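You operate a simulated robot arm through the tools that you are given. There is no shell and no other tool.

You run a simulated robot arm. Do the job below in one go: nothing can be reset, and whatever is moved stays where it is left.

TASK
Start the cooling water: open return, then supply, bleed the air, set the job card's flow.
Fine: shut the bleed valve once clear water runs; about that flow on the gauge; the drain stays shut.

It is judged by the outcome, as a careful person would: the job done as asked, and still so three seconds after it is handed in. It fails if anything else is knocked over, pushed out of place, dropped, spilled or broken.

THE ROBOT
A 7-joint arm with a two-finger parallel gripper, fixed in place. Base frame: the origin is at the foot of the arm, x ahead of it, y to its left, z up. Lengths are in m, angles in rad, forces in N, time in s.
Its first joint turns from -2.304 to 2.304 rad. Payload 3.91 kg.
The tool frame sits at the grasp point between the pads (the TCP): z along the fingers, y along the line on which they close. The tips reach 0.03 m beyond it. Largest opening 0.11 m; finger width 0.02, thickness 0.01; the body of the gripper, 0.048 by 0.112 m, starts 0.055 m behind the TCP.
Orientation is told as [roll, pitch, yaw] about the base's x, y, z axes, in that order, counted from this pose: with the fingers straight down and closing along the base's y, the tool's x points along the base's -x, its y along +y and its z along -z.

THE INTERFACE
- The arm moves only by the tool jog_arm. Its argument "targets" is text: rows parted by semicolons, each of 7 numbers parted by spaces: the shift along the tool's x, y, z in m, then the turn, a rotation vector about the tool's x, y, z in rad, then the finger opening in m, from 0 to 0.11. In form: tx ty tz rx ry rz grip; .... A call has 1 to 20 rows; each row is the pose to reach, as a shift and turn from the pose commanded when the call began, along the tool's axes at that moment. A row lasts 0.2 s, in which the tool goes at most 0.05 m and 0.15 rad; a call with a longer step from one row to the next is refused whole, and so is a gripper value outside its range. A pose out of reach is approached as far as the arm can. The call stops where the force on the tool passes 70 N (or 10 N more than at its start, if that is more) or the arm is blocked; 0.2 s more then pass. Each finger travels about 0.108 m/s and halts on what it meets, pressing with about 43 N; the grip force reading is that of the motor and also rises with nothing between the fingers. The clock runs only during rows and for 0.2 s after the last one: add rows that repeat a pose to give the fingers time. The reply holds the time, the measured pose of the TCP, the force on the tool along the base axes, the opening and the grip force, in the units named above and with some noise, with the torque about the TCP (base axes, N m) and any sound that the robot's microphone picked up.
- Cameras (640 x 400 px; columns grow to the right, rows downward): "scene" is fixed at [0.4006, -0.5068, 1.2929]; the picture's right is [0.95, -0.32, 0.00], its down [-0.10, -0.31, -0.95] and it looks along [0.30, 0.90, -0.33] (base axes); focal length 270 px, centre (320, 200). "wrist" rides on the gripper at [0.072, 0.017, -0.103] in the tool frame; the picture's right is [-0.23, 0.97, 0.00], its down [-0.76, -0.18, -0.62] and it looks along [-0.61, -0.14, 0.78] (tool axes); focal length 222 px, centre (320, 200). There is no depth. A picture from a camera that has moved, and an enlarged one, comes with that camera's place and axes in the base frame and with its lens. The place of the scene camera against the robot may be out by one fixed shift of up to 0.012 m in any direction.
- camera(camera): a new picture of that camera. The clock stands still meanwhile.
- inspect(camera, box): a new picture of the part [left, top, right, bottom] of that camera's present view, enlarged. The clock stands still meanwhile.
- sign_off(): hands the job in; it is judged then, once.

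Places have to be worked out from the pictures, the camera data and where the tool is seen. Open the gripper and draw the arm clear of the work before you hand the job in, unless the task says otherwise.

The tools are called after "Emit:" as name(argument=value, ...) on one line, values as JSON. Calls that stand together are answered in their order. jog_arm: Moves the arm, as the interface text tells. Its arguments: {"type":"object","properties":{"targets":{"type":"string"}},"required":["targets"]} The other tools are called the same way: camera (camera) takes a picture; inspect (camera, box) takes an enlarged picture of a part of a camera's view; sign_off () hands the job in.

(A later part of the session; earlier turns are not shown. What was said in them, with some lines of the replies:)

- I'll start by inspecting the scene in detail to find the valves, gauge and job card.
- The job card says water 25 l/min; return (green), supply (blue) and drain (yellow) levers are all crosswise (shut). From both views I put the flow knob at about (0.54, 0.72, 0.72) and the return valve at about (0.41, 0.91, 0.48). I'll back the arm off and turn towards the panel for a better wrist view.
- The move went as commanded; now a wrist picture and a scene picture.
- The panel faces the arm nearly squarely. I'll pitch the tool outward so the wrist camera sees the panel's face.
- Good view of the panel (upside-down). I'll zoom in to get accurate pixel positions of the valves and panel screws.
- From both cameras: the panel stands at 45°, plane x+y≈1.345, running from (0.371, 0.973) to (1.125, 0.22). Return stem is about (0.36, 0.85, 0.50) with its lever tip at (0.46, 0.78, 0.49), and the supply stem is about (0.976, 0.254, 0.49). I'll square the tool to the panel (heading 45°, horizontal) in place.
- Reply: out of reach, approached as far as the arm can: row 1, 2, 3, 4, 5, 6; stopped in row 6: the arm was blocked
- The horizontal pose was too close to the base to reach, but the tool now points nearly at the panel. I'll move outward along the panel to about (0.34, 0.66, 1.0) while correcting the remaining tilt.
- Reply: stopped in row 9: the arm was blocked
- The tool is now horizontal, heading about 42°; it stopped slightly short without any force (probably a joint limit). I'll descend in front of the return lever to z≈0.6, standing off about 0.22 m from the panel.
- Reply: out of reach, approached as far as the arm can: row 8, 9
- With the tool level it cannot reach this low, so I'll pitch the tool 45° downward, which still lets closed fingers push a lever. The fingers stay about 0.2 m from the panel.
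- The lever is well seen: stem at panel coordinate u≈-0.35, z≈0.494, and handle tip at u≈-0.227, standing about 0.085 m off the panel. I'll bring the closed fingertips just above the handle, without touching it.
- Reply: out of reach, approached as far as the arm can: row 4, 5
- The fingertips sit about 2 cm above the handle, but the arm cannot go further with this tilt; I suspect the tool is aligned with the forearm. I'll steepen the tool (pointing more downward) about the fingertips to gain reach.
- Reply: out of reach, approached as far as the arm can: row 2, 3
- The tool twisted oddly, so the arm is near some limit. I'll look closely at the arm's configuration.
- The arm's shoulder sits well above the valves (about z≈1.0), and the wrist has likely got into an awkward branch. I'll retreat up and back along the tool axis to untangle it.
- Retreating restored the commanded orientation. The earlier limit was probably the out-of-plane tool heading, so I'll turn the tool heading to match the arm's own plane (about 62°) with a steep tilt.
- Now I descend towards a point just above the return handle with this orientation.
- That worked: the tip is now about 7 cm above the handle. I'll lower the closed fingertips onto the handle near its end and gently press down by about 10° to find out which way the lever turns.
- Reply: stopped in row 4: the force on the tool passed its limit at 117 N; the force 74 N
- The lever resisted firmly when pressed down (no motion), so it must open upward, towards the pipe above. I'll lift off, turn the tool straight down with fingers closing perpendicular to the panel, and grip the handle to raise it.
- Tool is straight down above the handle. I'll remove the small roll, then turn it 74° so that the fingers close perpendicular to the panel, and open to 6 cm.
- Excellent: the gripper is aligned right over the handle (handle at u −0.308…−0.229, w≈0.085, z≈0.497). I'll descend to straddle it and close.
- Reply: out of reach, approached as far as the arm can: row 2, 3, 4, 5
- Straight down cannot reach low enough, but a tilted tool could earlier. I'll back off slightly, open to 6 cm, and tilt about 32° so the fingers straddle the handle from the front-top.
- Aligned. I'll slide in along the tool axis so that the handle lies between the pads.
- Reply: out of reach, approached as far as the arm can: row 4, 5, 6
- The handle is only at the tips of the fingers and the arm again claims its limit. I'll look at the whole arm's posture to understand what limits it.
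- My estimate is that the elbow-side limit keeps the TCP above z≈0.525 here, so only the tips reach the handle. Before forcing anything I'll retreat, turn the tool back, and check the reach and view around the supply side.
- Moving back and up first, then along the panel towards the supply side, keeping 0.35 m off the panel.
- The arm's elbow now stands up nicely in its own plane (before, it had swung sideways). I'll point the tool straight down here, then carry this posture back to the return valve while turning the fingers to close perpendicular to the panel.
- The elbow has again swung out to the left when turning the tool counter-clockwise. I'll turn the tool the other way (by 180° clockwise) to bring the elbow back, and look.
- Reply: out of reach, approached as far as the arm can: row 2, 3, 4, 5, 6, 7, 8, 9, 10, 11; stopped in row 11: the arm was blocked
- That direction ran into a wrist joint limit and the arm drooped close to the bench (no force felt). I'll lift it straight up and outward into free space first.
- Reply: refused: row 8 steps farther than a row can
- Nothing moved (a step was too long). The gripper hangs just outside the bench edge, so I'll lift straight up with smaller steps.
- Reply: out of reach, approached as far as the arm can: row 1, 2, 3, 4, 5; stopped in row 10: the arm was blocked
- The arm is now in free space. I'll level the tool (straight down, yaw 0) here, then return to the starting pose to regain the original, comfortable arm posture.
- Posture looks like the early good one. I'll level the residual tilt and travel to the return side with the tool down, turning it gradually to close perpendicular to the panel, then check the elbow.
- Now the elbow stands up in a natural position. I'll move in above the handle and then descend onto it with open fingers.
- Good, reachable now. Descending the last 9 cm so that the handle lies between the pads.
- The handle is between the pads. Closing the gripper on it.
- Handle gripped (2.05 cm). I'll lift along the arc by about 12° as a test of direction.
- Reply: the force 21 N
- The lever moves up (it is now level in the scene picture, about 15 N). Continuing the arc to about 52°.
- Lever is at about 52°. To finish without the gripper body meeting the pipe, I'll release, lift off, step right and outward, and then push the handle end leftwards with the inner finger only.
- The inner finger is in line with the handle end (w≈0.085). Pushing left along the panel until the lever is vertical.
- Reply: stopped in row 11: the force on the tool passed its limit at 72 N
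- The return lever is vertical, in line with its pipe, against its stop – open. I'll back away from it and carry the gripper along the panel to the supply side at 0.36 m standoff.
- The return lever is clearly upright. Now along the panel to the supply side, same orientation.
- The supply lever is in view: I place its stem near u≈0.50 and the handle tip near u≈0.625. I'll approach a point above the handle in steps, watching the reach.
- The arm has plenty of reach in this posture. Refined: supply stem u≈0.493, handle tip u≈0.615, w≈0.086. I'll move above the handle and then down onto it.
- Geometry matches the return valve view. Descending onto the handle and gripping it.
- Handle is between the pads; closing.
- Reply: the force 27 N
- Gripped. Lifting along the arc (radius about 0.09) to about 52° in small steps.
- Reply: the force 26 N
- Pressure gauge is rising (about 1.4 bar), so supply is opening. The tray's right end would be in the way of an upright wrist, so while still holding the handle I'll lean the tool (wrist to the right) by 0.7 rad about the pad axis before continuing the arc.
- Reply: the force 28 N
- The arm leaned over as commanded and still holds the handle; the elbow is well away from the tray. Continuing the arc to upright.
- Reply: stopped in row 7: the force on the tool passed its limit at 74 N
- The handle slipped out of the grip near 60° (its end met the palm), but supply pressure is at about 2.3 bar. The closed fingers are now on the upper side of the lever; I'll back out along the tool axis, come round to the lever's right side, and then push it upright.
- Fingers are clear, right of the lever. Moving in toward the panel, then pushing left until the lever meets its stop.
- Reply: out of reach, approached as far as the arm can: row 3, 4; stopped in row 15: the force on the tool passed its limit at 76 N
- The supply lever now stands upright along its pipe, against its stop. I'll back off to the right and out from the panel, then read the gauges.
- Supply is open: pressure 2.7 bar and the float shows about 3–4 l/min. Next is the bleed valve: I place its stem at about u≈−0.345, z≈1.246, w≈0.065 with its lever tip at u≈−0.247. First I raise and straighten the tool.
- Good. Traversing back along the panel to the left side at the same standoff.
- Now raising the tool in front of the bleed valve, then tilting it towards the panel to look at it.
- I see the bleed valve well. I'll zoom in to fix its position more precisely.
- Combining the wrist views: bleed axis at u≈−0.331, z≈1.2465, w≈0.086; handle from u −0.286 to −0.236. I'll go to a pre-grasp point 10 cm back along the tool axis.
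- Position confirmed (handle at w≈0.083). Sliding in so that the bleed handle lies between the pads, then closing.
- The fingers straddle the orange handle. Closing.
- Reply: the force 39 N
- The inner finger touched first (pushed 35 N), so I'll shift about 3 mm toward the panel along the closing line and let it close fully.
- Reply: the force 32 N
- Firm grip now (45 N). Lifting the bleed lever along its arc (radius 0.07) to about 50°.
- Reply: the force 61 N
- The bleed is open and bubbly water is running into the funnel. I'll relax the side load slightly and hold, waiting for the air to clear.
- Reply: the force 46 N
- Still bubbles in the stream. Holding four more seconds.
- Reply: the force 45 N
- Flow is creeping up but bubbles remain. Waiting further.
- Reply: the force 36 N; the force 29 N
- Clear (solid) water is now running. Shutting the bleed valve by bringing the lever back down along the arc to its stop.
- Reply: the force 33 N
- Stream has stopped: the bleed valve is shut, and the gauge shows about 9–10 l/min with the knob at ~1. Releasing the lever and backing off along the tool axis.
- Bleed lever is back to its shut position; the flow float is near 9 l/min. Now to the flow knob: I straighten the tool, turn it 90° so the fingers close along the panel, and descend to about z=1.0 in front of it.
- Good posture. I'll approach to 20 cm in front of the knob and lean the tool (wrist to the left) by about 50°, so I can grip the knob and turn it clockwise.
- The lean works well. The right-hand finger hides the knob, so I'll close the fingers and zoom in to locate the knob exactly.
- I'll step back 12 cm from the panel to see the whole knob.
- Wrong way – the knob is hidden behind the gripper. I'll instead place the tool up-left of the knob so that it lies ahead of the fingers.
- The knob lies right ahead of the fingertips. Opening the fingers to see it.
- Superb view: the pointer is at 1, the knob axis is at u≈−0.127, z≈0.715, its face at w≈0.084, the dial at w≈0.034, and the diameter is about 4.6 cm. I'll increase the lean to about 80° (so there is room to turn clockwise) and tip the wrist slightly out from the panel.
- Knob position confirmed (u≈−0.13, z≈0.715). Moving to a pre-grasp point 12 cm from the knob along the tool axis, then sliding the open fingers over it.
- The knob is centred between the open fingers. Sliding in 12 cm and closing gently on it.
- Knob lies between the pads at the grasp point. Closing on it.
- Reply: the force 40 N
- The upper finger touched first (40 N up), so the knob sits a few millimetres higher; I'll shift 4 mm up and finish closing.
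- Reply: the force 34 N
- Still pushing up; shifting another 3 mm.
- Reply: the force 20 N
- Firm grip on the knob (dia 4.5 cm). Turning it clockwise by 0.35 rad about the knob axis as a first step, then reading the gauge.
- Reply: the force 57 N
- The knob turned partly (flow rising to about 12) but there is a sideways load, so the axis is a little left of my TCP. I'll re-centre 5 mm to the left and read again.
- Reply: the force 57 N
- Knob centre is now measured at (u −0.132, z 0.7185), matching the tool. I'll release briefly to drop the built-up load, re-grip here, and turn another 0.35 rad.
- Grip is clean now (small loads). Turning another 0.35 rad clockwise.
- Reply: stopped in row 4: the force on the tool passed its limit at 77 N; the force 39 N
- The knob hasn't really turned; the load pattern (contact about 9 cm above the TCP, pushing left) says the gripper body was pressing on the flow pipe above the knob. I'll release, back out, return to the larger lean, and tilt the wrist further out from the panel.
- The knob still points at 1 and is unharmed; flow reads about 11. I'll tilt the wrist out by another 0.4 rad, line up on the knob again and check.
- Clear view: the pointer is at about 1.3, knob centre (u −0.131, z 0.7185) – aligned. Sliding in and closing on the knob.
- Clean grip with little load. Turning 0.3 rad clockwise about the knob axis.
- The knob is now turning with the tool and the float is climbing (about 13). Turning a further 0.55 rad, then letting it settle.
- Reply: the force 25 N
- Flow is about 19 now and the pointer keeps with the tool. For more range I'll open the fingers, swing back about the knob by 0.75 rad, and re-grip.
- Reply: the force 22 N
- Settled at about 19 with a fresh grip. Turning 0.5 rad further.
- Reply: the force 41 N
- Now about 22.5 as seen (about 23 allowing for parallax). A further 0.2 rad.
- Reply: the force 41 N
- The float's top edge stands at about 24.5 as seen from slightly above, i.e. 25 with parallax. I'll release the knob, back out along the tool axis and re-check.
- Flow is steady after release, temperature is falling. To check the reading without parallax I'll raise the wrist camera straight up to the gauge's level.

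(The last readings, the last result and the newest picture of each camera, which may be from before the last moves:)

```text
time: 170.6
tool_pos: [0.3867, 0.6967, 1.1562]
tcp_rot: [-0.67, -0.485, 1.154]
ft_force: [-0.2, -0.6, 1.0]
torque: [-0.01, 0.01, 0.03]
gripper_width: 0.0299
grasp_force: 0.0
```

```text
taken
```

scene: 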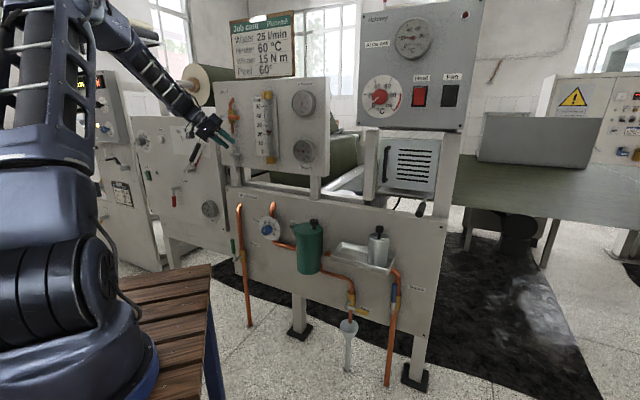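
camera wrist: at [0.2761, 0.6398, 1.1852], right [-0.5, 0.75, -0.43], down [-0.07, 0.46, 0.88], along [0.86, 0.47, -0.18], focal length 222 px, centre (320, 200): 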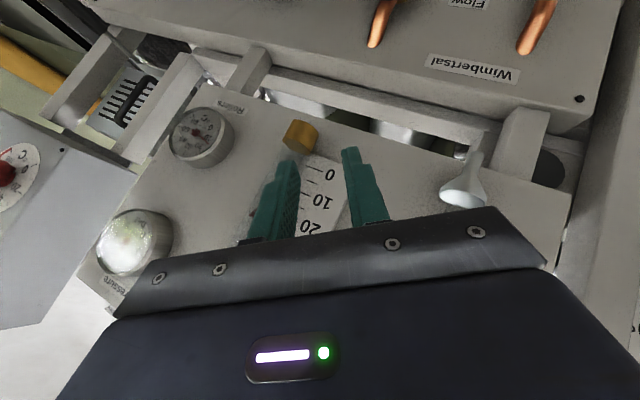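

The scale's 25 mark hides behind the gripper; I'll tip the camera's gaze up by 0.35 rad to bring it into view.

Emit:
jog_arm(targets="0 0 0 0.0268 -0.1135 0 0.03; 0 0 0 0.0536 -0.2271 0 0.03; 0 0 0 0.0804 -0.3406 0 0.03; 0 0 0 0.0804 -0.3406 0 0.03")

Emit:
camera(camera="wrist")

```text
time: 171.6
tool_pos: [0.385, 0.6968, 1.1562]
tcp_rot: [-0.921, -0.727, 1.449]
ft_force: [0.0, 0.1, 0.6]
torque: [0.0, 0.0, -0.01]
gripper_width: 0.0299
grasp_force: 0.2
```

```text
taken
camera wrist: at [0.2829, 0.6218, 1.1452], right [-0.5, 0.75, -0.43], down [-0.36, 0.27, 0.89], along [0.79, 0.6, 0.13], focal length 222 px, centre (320, 200)
```

wrist: 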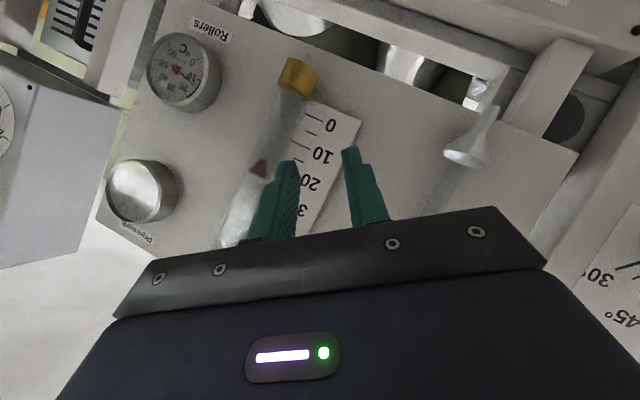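

The float is visible but the finger hides part of the scale. A small shift left and up will clear it.

Emit:
jog_arm(targets="-0.0276 0.0175 -0.0213 0 0 0 0.03; -0.0552 0.0351 -0.0427 0 0 0 0.03; -0.0552 0.0351 -0.0427 0 0 0 0.03")

Emit:
inspect(camera="wrist", box=[100, 40, 340, 240])

```text
time: 172.4
tool_pos: [0.3367, 0.746, 1.1904]
tcp_rot: [-0.922, -0.724, 1.447]
ft_force: [0.1, -0.4, 0.8]
torque: [-0.03, 0.01, 0.02]
gripper_width: 0.0299
grasp_force: 0.1
```

```text
2.00 times, centred on (220, 140) of wrist
camera zoom: at [0.2336, 0.6717, 1.1802], right [-0.5, 0.75, -0.43], down [-0.36, 0.27, 0.89], along [0.79, 0.6, 0.13], focal length 444 px, centre (520, 320)
```

zoom: 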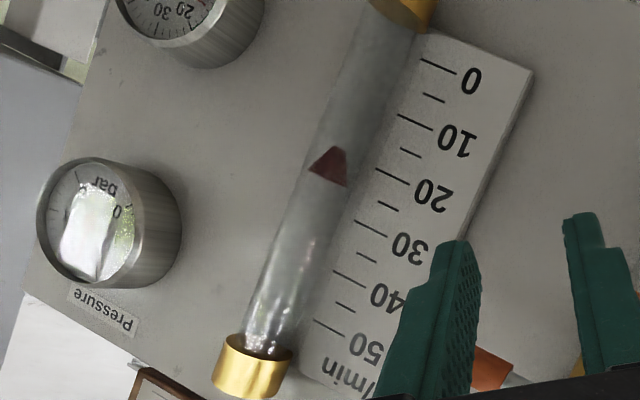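

From level, the float edge reads about 25 l/min – on target. I'll open the gripper and draw the arm back well clear of the panel, then do a final check of everything.

Emit:
jog_arm(targets="0 0 -0.04 0 0 0 0.05; 0 0 -0.08 0 0 0 0.07; 0 0 -0.12 0 0 0 0.09; 0 0 -0.16 0 0 0 0.11; 0 0 -0.2 0 0 0 0.11; 0 0 -0.2 0 0 0 0.11; 0 0 -0.2 0 0 0 0.11")

Emit:
camera(camera="scene")

Emit:
inspect(camera="scene", box=[220, 190, 340, 290])

Emit:
inspect(camera="scene", box=[320, 220, 450, 390])

Emit:
inspect(camera="scene", box=[205, 70, 345, 190])

```text
time: 174.0
tool_pos: [0.1683, 0.6852, 1.2826]
tcp_rot: [-0.925, -0.724, 1.449]
ft_force: [-0.3, -0.1, 1.1]
torque: [0.01, 0.04, 0.01]
gripper_width: 0.1098
grasp_force: 0.0
```

```text
taken
```

scene: 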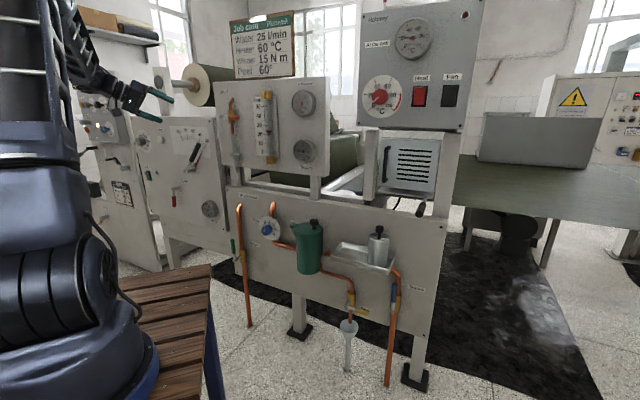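

```text
4.00 times, centred on (280, 240) of scene
camera zoom: at [0.4006, -0.5068, 1.2929], right [0.95, -0.32, 0.0], down [-0.1, -0.31, -0.95], along [0.3, 0.9, -0.33], focal length 1078 px, centre (480, 40)
```

zoom: 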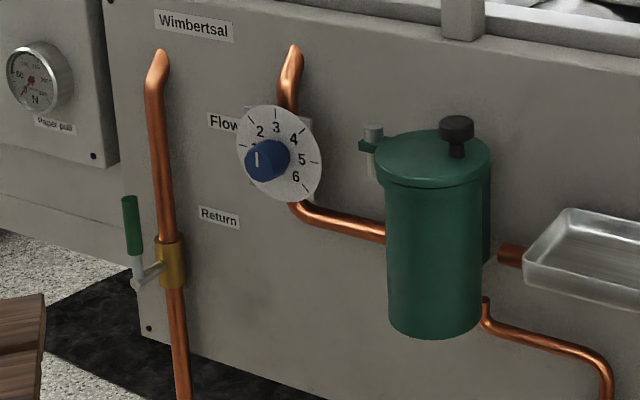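

```text
2.35 times, centred on (385, 305) of scene
camera zoom: at [0.4006, -0.5068, 1.2929], right [0.95, -0.32, 0.0], down [-0.1, -0.31, -0.95], along [0.3, 0.9, -0.33], focal length 634 px, centre (167, -47)
```

zoom: 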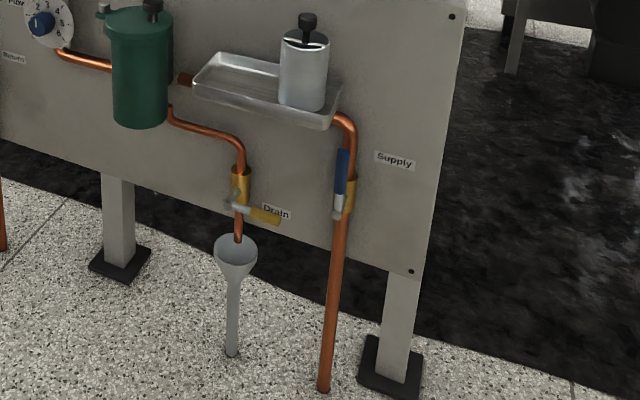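

```text
3.33 times, centred on (275, 130) of scene
camera zoom: at [0.4006, -0.5068, 1.2929], right [0.95, -0.32, 0.0], down [-0.1, -0.31, -0.95], along [0.3, 0.9, -0.33], focal length 899 px, centre (470, 433)
```

zoom: 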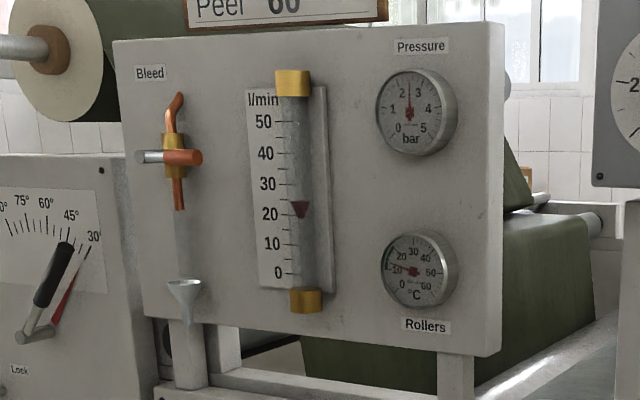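

Final state: return and supply levers upright (open), drain still crosswise (shut), bleed crosswise with no stream, float steady at about 25 l/min, everything else in place, gripper open and arm clear. Handing in.

Emit:
sign_off()

```text
The job is handed in.
```

The cooling water is running at about 25 l/min, the job card's flow. I've handed the job in and have no result back.

- **Return and supply:** I opened return first, then supply. Both levers are upright against their stops.
- **Bleed:** I opened it until the bubbles cleared and solid water ran into the funnel, then shut it. The stream has stopped.
- **Flow:** The knob is at about 2.5. The gauge reads about 25 l/min from level with the float, and it held steady after I let go.
- **Drain:** It stayed shut the whole time.

Nothing was knocked over, moved out of place or spilled. Several pushes and turns stopped on the force limit: one early press on the return lever peaked at 117 N, and the gripper probably pressed against the flow pipe on my first try at the knob. I saw no damage from either. The gripper is open and the arm is clear of the panel.
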